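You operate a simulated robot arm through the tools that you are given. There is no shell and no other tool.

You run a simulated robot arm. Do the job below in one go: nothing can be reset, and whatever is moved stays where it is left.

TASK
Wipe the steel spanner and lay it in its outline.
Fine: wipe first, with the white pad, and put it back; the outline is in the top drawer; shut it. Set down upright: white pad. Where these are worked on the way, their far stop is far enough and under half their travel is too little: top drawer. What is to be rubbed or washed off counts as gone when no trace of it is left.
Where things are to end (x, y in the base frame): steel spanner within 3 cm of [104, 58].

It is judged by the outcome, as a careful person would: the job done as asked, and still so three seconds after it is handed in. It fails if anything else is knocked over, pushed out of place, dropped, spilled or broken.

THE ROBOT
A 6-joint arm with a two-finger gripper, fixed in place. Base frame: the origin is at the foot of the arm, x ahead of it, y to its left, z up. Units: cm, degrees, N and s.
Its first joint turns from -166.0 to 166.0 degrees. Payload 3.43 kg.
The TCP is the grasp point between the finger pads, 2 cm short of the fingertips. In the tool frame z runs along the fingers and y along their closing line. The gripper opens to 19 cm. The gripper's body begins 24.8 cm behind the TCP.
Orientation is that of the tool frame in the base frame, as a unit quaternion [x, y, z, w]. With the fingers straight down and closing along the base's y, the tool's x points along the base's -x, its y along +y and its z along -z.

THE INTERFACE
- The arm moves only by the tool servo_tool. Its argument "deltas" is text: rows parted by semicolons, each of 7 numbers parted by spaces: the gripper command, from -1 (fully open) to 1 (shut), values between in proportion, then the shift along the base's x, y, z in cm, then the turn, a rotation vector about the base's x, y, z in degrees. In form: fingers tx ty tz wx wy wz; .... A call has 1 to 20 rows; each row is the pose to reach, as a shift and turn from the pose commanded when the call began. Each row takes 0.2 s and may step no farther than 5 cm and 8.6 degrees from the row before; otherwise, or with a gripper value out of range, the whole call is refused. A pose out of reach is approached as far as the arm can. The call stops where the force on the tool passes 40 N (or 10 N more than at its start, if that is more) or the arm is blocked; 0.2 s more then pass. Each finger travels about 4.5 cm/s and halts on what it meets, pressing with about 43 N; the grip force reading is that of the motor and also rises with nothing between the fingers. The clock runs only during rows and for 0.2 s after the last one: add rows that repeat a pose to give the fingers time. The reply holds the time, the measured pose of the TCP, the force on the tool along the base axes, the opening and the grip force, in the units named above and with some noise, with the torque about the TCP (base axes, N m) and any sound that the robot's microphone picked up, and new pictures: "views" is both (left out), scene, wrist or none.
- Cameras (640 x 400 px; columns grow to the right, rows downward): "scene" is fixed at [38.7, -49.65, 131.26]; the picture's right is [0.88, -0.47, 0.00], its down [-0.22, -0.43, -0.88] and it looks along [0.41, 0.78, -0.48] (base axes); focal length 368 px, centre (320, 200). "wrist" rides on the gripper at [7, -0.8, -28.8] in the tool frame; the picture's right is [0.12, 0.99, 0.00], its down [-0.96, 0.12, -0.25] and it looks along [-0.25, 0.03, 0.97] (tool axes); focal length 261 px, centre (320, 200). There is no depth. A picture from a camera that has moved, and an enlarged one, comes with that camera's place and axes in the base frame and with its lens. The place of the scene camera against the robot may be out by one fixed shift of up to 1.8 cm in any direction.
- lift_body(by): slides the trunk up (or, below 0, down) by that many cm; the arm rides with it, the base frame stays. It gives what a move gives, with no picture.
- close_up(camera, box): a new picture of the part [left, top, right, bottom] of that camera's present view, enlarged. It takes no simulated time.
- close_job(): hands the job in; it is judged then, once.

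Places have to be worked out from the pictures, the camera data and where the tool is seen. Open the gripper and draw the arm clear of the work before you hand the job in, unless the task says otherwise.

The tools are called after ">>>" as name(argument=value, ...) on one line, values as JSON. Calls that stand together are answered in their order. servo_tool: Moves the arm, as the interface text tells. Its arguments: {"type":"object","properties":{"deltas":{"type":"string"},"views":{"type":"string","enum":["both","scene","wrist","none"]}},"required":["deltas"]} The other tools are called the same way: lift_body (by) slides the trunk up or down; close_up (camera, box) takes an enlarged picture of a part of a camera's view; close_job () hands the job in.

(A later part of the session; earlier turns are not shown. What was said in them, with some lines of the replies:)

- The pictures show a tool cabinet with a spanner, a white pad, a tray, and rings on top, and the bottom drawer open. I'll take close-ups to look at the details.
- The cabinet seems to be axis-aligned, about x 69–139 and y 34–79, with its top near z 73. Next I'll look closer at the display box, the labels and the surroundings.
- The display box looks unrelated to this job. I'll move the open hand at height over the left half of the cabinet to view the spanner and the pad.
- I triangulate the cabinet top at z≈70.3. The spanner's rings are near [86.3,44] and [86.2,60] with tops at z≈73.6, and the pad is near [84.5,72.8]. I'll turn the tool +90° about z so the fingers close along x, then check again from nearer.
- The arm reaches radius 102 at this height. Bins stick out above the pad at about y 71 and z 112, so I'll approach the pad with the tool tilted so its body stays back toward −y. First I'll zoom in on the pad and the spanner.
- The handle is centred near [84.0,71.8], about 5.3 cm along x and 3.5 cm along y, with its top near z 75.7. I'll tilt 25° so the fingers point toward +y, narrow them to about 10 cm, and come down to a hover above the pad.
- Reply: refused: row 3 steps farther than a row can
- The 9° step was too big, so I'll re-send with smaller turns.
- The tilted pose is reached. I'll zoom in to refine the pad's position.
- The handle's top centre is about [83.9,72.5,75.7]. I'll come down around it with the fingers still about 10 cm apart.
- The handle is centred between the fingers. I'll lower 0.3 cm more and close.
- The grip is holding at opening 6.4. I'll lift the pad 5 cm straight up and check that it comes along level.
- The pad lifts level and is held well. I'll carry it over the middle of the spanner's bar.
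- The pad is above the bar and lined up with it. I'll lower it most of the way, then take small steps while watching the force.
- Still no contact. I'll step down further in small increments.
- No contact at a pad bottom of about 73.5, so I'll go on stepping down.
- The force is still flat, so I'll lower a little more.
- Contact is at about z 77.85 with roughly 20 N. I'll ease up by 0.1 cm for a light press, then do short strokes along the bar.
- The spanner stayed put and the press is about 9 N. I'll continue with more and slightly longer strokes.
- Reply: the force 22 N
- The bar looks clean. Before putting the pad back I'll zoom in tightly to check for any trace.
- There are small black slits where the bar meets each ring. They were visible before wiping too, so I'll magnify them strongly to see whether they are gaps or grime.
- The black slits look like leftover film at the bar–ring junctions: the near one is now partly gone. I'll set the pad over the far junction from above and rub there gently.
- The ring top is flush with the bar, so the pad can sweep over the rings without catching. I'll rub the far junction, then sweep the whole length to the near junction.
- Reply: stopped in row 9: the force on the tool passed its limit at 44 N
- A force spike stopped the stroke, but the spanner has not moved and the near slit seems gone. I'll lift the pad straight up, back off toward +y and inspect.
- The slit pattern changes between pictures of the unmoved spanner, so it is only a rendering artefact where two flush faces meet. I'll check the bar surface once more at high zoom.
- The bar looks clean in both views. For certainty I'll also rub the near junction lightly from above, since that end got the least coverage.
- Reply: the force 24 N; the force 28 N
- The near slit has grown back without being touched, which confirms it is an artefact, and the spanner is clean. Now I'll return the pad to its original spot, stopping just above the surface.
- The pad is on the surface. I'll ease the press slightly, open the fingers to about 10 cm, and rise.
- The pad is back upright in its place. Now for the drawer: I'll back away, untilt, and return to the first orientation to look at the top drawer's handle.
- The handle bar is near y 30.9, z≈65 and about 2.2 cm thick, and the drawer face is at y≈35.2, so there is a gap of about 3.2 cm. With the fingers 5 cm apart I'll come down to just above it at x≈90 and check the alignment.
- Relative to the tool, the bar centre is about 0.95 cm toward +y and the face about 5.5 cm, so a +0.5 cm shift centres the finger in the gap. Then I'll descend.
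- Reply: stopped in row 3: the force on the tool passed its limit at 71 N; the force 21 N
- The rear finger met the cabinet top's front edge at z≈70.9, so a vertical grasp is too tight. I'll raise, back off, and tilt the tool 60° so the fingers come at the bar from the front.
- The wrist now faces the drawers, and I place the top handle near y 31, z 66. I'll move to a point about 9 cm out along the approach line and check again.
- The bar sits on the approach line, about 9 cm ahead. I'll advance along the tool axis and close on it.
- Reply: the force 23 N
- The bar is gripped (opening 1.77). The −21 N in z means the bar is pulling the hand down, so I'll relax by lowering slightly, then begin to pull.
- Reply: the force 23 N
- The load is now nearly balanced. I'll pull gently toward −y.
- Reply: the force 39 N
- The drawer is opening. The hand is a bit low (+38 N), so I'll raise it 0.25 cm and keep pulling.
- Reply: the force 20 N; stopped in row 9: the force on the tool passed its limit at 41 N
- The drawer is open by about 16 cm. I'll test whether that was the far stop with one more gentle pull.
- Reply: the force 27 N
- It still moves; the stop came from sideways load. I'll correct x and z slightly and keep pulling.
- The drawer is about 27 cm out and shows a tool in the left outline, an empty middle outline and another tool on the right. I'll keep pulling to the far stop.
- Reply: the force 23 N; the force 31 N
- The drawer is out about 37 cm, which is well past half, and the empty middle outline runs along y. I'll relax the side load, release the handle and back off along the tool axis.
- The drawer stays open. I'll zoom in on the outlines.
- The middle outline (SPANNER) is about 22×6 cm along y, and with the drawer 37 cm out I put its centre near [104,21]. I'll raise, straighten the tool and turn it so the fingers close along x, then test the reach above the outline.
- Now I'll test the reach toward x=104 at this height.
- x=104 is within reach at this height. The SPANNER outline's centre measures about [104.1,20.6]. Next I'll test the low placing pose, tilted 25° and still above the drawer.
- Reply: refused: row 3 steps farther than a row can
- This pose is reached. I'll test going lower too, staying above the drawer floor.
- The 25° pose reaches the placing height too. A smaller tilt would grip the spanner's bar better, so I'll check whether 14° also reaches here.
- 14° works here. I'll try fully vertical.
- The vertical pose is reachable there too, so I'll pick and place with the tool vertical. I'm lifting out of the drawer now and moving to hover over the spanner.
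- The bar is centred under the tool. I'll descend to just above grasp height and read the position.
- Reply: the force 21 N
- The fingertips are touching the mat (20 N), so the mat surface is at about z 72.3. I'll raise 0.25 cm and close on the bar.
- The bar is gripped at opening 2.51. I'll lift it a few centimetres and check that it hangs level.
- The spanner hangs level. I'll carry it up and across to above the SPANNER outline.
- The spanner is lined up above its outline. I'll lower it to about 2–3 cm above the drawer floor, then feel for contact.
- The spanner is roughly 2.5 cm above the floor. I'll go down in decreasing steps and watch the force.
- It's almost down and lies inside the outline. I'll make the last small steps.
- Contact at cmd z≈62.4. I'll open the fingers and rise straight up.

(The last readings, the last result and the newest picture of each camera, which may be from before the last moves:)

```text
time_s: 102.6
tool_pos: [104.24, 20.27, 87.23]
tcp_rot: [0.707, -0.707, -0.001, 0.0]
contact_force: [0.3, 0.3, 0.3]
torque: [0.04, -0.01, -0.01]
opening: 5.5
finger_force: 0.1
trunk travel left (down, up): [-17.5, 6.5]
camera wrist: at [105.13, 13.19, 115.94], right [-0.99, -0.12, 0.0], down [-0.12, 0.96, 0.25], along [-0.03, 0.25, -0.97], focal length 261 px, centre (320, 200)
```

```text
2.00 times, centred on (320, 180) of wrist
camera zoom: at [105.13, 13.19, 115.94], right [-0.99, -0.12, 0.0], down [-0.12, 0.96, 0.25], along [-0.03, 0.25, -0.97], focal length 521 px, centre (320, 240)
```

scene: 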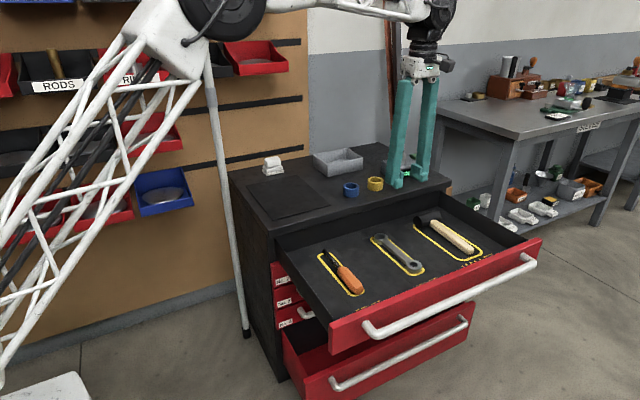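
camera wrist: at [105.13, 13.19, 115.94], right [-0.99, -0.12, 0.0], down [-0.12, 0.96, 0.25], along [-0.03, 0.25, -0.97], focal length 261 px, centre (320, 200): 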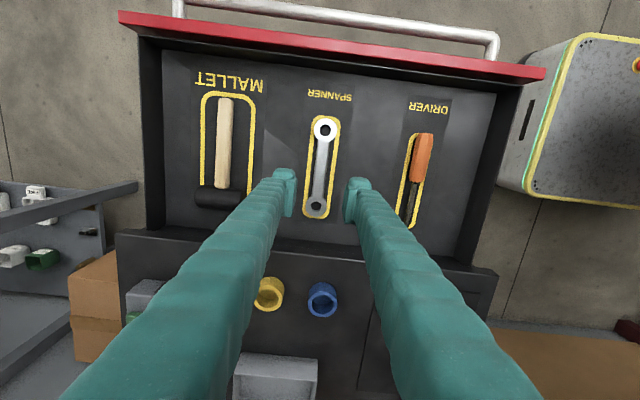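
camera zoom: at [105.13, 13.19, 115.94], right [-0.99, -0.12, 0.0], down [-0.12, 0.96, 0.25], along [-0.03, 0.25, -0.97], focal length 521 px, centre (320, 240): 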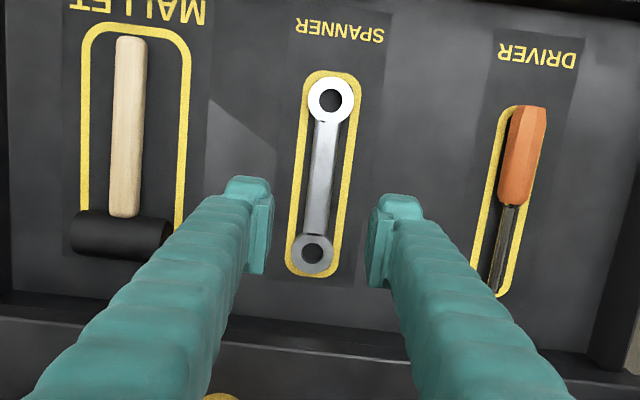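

The spanner lies inside its outline. Now to shut the drawer: I'll go back to the handle side and return to the front-facing tilt.

>>> servo_tool(deltas="0.474 -2 -3.8 1 0 0 -8.2; 0.474 -4 -7.6 2 0 0 -16.4; 0.474 -6 -11.4 3 0 0 -24.6; 0.474 -8 -15.2 4 0 0 -32.8; 0.474 -10 -19 5 0 0 -41; 0.474 -12 -22.8 5 0 0 -49.2; 0.474 -14 -26.6 5 0 0 -57.4; 0.474 -16 -30.4 5 0 0 -65.6; 0.474 -18 -33 5 0 0 -73.8; 0.474 -19 -36 5 0 0 -82; 0.474 -19 -39 5 0 0 -90; 0.474 -19 -39 5 0 0 -90", views="none")

>>> servo_tool(deltas="0.474 0 0 0 8 0 0; 0.474 0 0 0 16 0 0; 0.474 0 0 -2 24 0 0; 0.474 0 0 -5 32 0 0; 0.474 0 0 -8 40 0 0; 0.474 0 0 -11 48 0 0; 0.474 0 0 -14 56 0 0; 0.474 0 0 -17 60 0 0; 0.474 0 1 -20 60 0 0; 0.474 0 2 -21.5 60 0 0; 0.474 0 2 -21.5 60 0 0", views="both")

>>> close_up(camera="wrist", box=[240, 80, 400, 260])

```text
time_s: 105.2
tool_pos: [84.96, -18.7, 92.6]
tcp_rot: [0.001, 1.0, -0.001, 0.0]
contact_force: [0.8, 0.4, 0.1]
torque: [0.01, -0.01, 0.0]
opening: 5.0
finger_force: 0.1
trunk travel left (down, up): [-17.5, 6.5]
```

```text
time_s: 107.6
tool_pos: [85.25, -16.52, 71.0]
tcp_rot: [0.0, 0.866, 0.5, 0.001]
contact_force: [0.3, -0.2, -0.8]
torque: [-0.01, 0.02, 0.04]
opening: 4.99
finger_force: 0.1
trunk travel left (down, up): [-17.5, 6.5]
camera wrist: at [78.12, -41.92, 84.58], right [-0.12, 0.5, 0.86], down [0.96, -0.16, 0.23], along [0.25, 0.85, -0.46], focal length 261 px, centre (320, 200)
```

scene: 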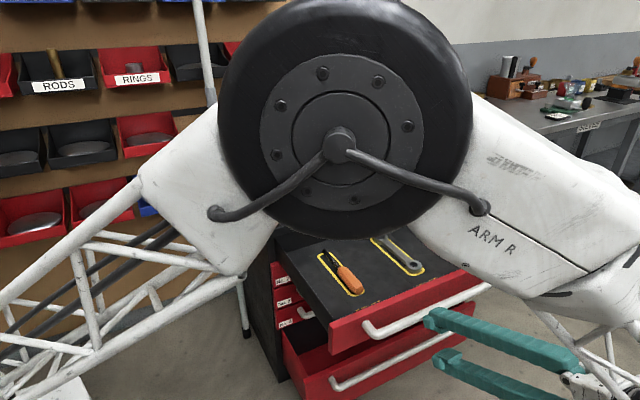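
wrist: 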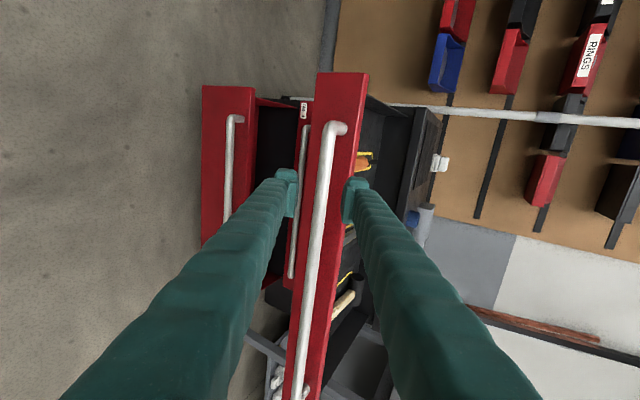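

```text
2.22 times, centred on (320, 170) of wrist
camera zoom: at [78.12, -41.92, 84.58], right [-0.12, 0.5, 0.86], down [0.96, -0.16, 0.23], along [0.25, 0.85, -0.46], focal length 579 px, centre (320, 267)
```

zoom: 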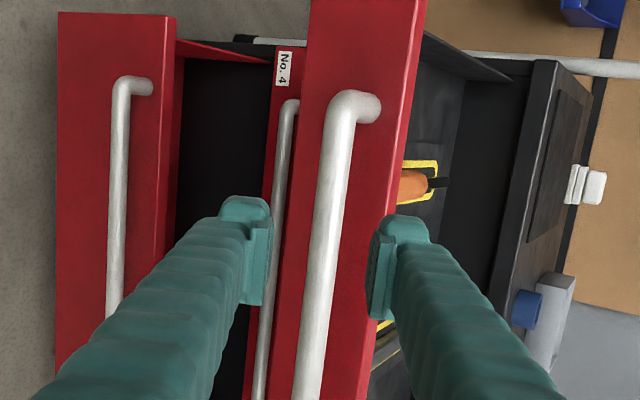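

The handle is slightly above the approach line. I'll advance to [85,−5.75,65.4] and grip the bar again.

>>> servo_tool(deltas="0.474 0 3.5 -1.5 0 0 0; 0.474 0 7 -3.2 0 0 0; 0.474 0 10 -4.9 0 0 0; 0.474 0 11 -5.45 0 0 0; 0.474 0 11 -5.45 0 0 0; 1 0 11 -5.45 0 0 0; 1 0 11 -5.45 0 0 0; 1 0 11 -5.45 0 0 0; 1 0 11 -5.45 0 0 0", views="wrist")

```text
time_s: 109.6
tool_pos: [85.36, -5.74, 65.34]
tcp_rot: [-0.001, 0.866, 0.5, 0.0]
contact_force: [-1.0, -1.7, -11.3]
torque: [0.0, -0.04, -0.22]
opening: 1.76
finger_force: 44.8
trunk travel left (down, up): [-17.5, 6.5]
camera wrist: at [78.32, -31.05, 78.98], right [-0.12, 0.5, 0.86], down [0.96, -0.16, 0.23], along [0.25, 0.85, -0.46], focal length 261 px, centre (320, 200)
```

wrist: 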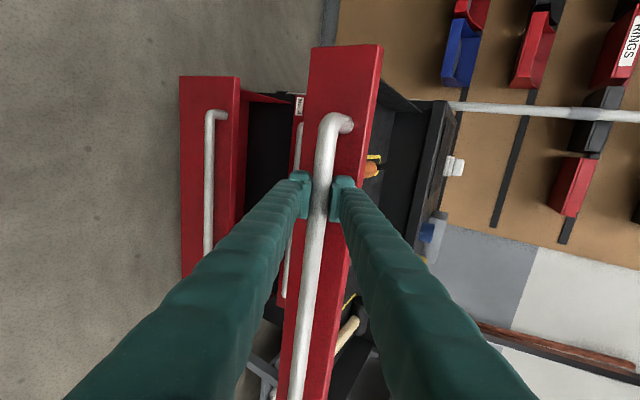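

The handle is gripped again. I'll push the drawer in gently toward +y.

>>> servo_tool(deltas="1 0 0.3 -0.05 0 0 0; 1 0 0.8 -0.05 0 0 0; 1 0 1.5 -0.05 0 0 0; 1 0 2.3 -0.05 0 0 0; 1 0 3.2 -0.05 0 0 0; 1 0 4.1 -0.05 0 0 0; 1 0 5 -0.05 0 0 0", views="none")

```text
time_s: 111.2
tool_pos: [85.1, -0.55, 65.46]
tcp_rot: [0.0, 0.866, 0.5, 0.0]
contact_force: [33.7, 1.1, -5.6]
torque: [0.01, 0.26, 0.09]
opening: 1.76
finger_force: 44.9
trunk travel left (down, up): [-17.5, 6.5]
```

Side load in +x is 34 N, so I'll shift x by +0.2 and continue.

>>> servo_tool(deltas="1 0.12 0 -0.02 0 0 0; 1 0.22 0.4 -0.03 0 0 0; 1 0.22 1 -0.03 0 0 0; 1 0.22 1.8 -0.03 0 0 0; 1 0.22 2.7 -0.03 0 0 0; 1 0.22 3.6 -0.03 0 0 0; 1 0.22 4.5 -0.03 0 0 0", views="none")

```text
time_s: 112.8
tool_pos: [85.02, 4.01, 65.44]
tcp_rot: [-0.001, 0.866, 0.5, -0.001]
contact_force: [-15.9, 0.4, -8.1]
torque: [0.06, 0.27, 0.2]
opening: 1.77
finger_force: 44.8
trunk travel left (down, up): [-17.5, 6.5]
```

>>> servo_tool(deltas="1 -0.08 0 -0.03 0 0 0; 1 -0.08 0.6 -0.04 0 0 0; 1 -0.08 1.5 -0.04 0 0 0; 1 -0.08 2.4 -0.04 0 0 0; 1 -0.08 3.3 -0.04 0 0 0; 1 -0.08 4.2 -0.04 0 0 0; 1 -0.08 5.1 -0.04 0 0 0; 1 -0.08 6 -0.04 0 0 0", views="scene")

```text
time_s: 114.6
tool_pos: [85.15, 9.95, 65.38]
tcp_rot: [0.0, 0.866, 0.5, 0.001]
contact_force: [-26.3, -0.4, 0.3]
torque: [0.02, 0.37, 0.04]
opening: 1.77
finger_force: 45.2
trunk travel left (down, up): [-17.5, 6.5]
```

scene: 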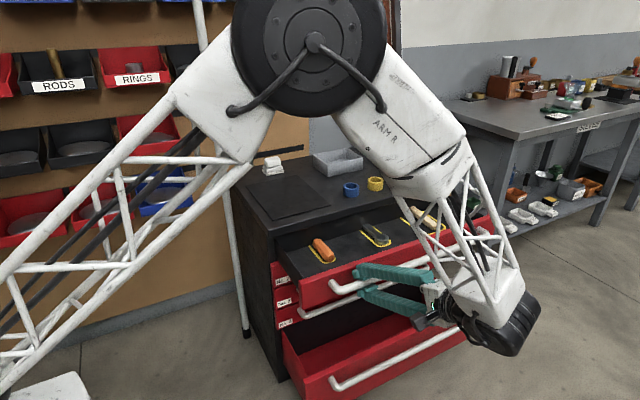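

>>> servo_tool(deltas="1 -0.12 0 0 0 0 0; 1 -0.15 0.6 0 0 0 0; 1 -0.15 1.5 0 0 0 0; 1 -0.15 2.4 0 0 0 0; 1 -0.15 3.3 0 0 0 0; 1 -0.15 4.2 0 0 0 0; 1 -0.15 5.1 0 0 0 0; 1 -0.15 6 0 0 0 0", views="none")

```text
time_s: 116.4
tool_pos: [85.15, 15.92, 65.31]
tcp_rot: [0.0, 0.866, 0.5, 0.002]
contact_force: [13.4, 0.7, 0.2]
torque: [0.01, 0.3, -0.03]
opening: 1.75
finger_force: 45.2
trunk travel left (down, up): [-17.5, 6.5]
```

>>> servo_tool(deltas="1 0.06 0 0 0 0 0; 1 0.06 0.6 0 0 0 0; 1 0.06 1.5 0 0 0 0; 1 0.06 2.4 0 0 0 0; 1 0.06 3.3 0 0 0 0; 1 0.06 4.2 0 0 0 0; 1 0.06 5.1 0 0 0 0; 1 0.06 6 0 0 0 0", views="none")

```text
time_s: 118.2
tool_pos: [85.1, 22.01, 65.41]
tcp_rot: [0.0, 0.866, 0.5, 0.001]
contact_force: [20.8, 0.4, 3.8]
torque: [-0.04, 0.12, -0.21]
opening: 1.77
finger_force: 45.2
trunk travel left (down, up): [-17.5, 6.5]
```

>>> servo_tool(deltas="1 0.12 0 0 0 0 0; 1 0.12 0.6 0.03 0 0 0; 1 0.12 1.5 0.03 0 0 0; 1 0.12 2.4 0.03 0 0 0; 1 0.12 3.3 0.03 0 0 0; 1 0.12 4.2 0.03 0 0 0; 1 0.12 5 0.03 0 0 0; 1 0.12 5.8 0.03 0 0 0", views="scene")

```text
time_s: 120.0
tool_pos: [85.16, 27.67, 65.44]
tcp_rot: [-0.001, 0.866, 0.5, 0.0]
contact_force: [-8.3, 1.9, 13.4]
torque: [-0.03, 0.87, 1.03]
opening: 1.77
finger_force: 44.9
trunk travel left (down, up): [-17.5, 6.5]
```

scene: 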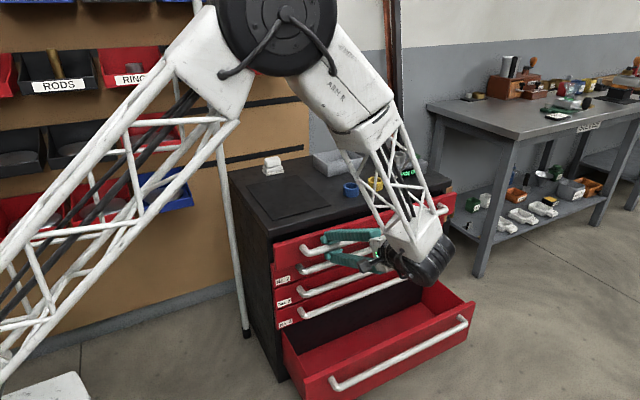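

About 3.5 cm is left. I'll push slowly until it stops against the closed position.

>>> servo_tool(deltas="1 -0.03 0.2 0.08 0 0 0; 1 -0.03 0.8 0.1 0 0 0; 1 -0.03 1.4 0.1 0 0 0; 1 -0.03 2 0.1 0 0 0; 1 -0.03 2.6 0.1 0 0 0; 1 -0.03 3.1 0.1 0 0 0; 1 -0.03 3.1 0.1 0 0 0", views="none")

```text
time_s: 121.6
tool_pos: [85.17, 30.85, 65.34]
tcp_rot: [0.0, 0.866, 0.499, 0.0]
contact_force: [-8.4, 1.2, -27.8]
torque: [0.06, -0.08, -0.22]
opening: 1.75
finger_force: 45.0
trunk travel left (down, up): [-17.5, 6.5]
```

>>> servo_tool(deltas="1 -0.05 0.1 -0.12 0 0 0; 1 -0.05 0.3 -0.14 0 0 0; 1 -0.05 0.5 -0.14 0 0 0; 1 -0.05 0.7 -0.14 0 0 0; 1 -0.05 0.7 -0.14 0 0 0", views="scene")

>>> close_up(camera="scene", box=[250, 190, 450, 310])

```text
time_s: 122.8
tool_pos: [85.11, 31.15, 65.4]
tcp_rot: [0.001, 0.866, 0.5, 0.002]
contact_force: [-21.5, -26.4, -11.9]
torque: [0.03, 0.07, -0.2]
opening: 1.77
finger_force: 45.2
trunk travel left (down, up): [-17.5, 6.5]
```

scene: 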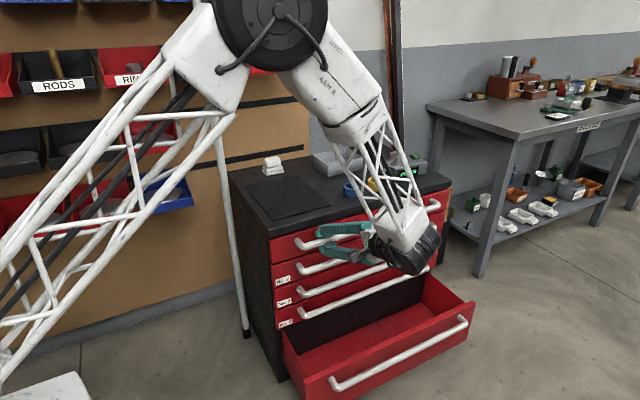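

```text
3.20 times, centred on (350, 250) of scene
camera zoom: at [38.7, -49.65, 131.26], right [0.88, -0.47, 0.0], down [-0.22, -0.43, -0.88], along [0.41, 0.78, -0.48], focal length 1177 px, centre (224, 40)
```

zoom: 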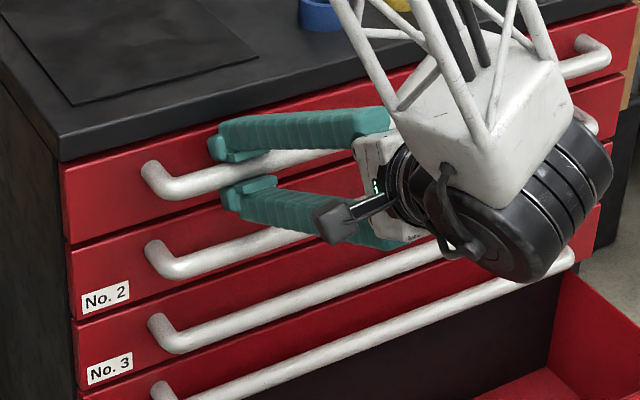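

The drawer is fully home: −26 N in y at y=31.15, the same as at the start. I'll ease the push, release and back away.

>>> servo_tool(deltas="1 -0.1 -0.12 -0.05 0 0 0; 0.7 -0.1 -0.15 -0.05 0 0 0; 0.474 -0.1 -0.15 -0.05 0 0 0; 0.474 -0.1 -0.15 -0.05 0 0 0; 0.474 -0.1 -0.15 -0.05 0 0 0; 0.474 -0.1 -1.5 0.7 0 0 0; 0.474 -0.1 -4 2.2 0 0 0; 0.474 -0.1 -7.8 4.5 0 0 0; 0.474 -0.1 -11 6 0 0 0; 0.474 -0.1 -15 8 0 0 0; 0.474 -0.1 -19 11 0 0 0; 0.474 -0.1 -19 15 0 0 0; 0.474 -0.1 -19 15 0 0 0", views="both")

>>> close_up(camera="scene", box=[220, 140, 460, 310])

```text
time_s: 125.6
tool_pos: [85.13, 12.53, 80.6]
tcp_rot: [0.0, 0.866, 0.5, 0.0]
contact_force: [0.1, 0.4, 0.6]
torque: [-0.01, -0.02, 0.04]
opening: 4.99
finger_force: 0.1
trunk travel left (down, up): [-17.5, 6.5]
camera wrist: at [78.09, -12.84, 94.09], right [-0.12, 0.5, 0.86], down [0.96, -0.16, 0.23], along [0.25, 0.85, -0.46], focal length 261 px, centre (320, 200)
```

scene: 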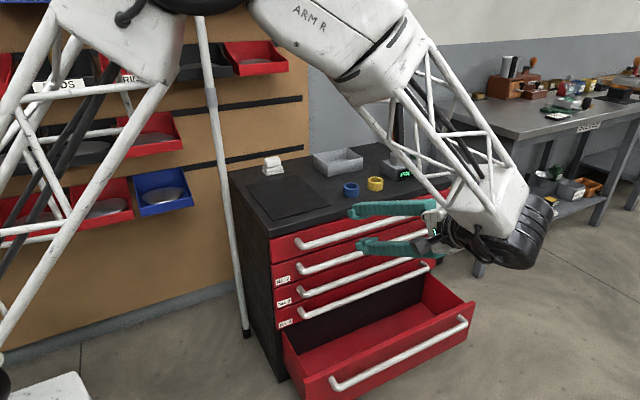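
wrist: 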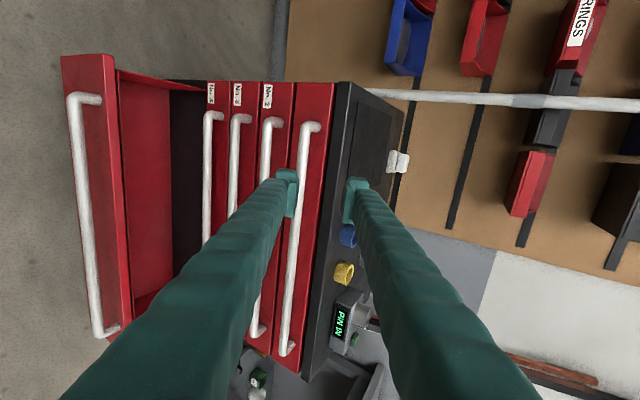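

```text
2.35 times, centred on (340, 225) of scene
camera zoom: at [38.7, -49.65, 131.26], right [0.88, -0.47, 0.0], down [-0.22, -0.43, -0.88], along [0.41, 0.78, -0.48], focal length 866 px, centre (273, 141)
```

zoom: 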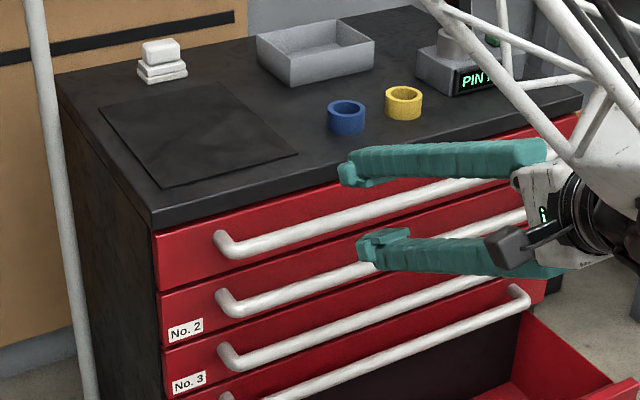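

The top drawer is shut and everything else is in place. I'll draw the arm up and clear, straighten it and open the gripper.

>>> servo_tool(deltas="0 0 -1 4 0 0 0; -0.5 0 -2 8 -8 0 0; -1 0 -3 12 -16 0 0; -1 0 -3 16 -24 0 0; -1 0 -3 20 -32 0 0; -1 0 -3 23 -40 0 0; -1 0 -3 25 -48 0 0; -1 0 -3 25 -56 0 0; -1 0 -3 25 -60 0 0; -1 0 -3 25 -60 0 0; -1 0 -3 25 -60 0 0", views="both")

>>> close_up(camera="scene", box=[220, 130, 480, 300])

```text
time_s: 128.0
tool_pos: [85.08, 9.44, 105.47]
tcp_rot: [-0.001, 1.0, 0.0, 0.001]
contact_force: [-0.8, 0.0, 0.6]
torque: [-0.01, 0.0, -0.02]
opening: 19.0
finger_force: 0.1
trunk travel left (down, up): [-17.5, 6.5]
camera wrist: at [78.05, 8.55, 134.15], right [-0.12, 0.99, 0.0], down [0.96, 0.12, 0.25], along [0.25, 0.03, -0.97], focal length 261 px, centre (320, 200)
```

scene: 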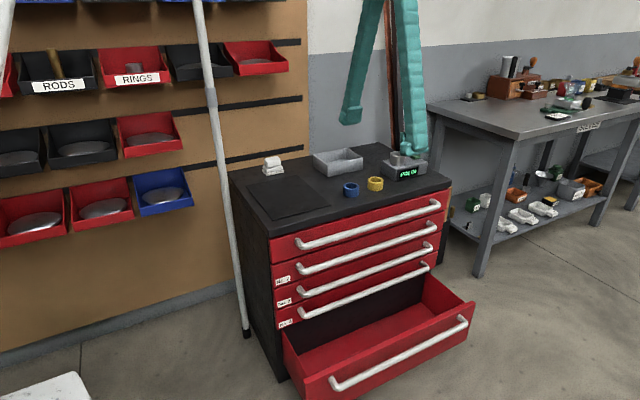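
wrist: 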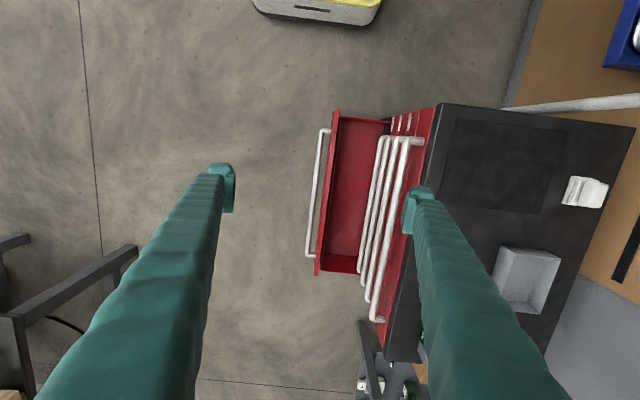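

```text
2.35 times, centred on (350, 215) of scene
camera zoom: at [38.7, -49.65, 131.26], right [0.88, -0.47, 0.0], down [-0.22, -0.43, -0.88], along [0.41, 0.78, -0.48], focal length 866 px, centre (249, 165)
```

zoom: 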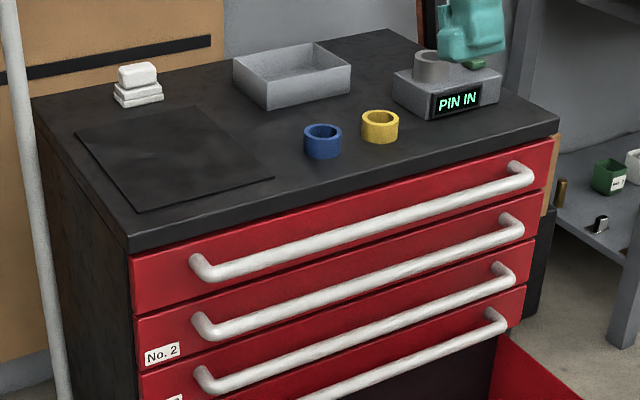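

The pad stands upright in its place, the spanner is wiped and in its outline, the top drawer is shut, the other things are undisturbed, and the arm is clear with the gripper open. I'm handing the job in.

>>> close_job()

```text
The job is handed in.
```

I wiped the steel spanner clean and laid it in the SPANNER outline in the top drawer, then shut the drawer and handed the job in.

- **Wiping:** I rubbed the spanner with the white pad until no grime showed in either camera. Small black slits still appear where the bar meets the rings. They were there before wiping and changed shape without being touched, so I took them for a rendering fault, not dirt.
- **White pad:** It is back where it was, standing upright.
- **Spanner position:** I estimate its centre is within about 1 cm of [104, 58]. That comes from where I set it down and how far the drawer then moved. I couldn't see it once the drawer was shut.
- **Top drawer:** I pulled it about 37 cm out, well past half. I then pushed it back until it stopped at the same place it started.
- **Bumps:** While reaching for the drawer handle, a finger pressed on the front edge of the cabinet top (71 N at most). Nothing moved and I saw no damage.
- **Everything else:** The rings, tray and display box look undisturbed, and the bottom drawer is still open as I found it. The arm is clear with the gripper open.
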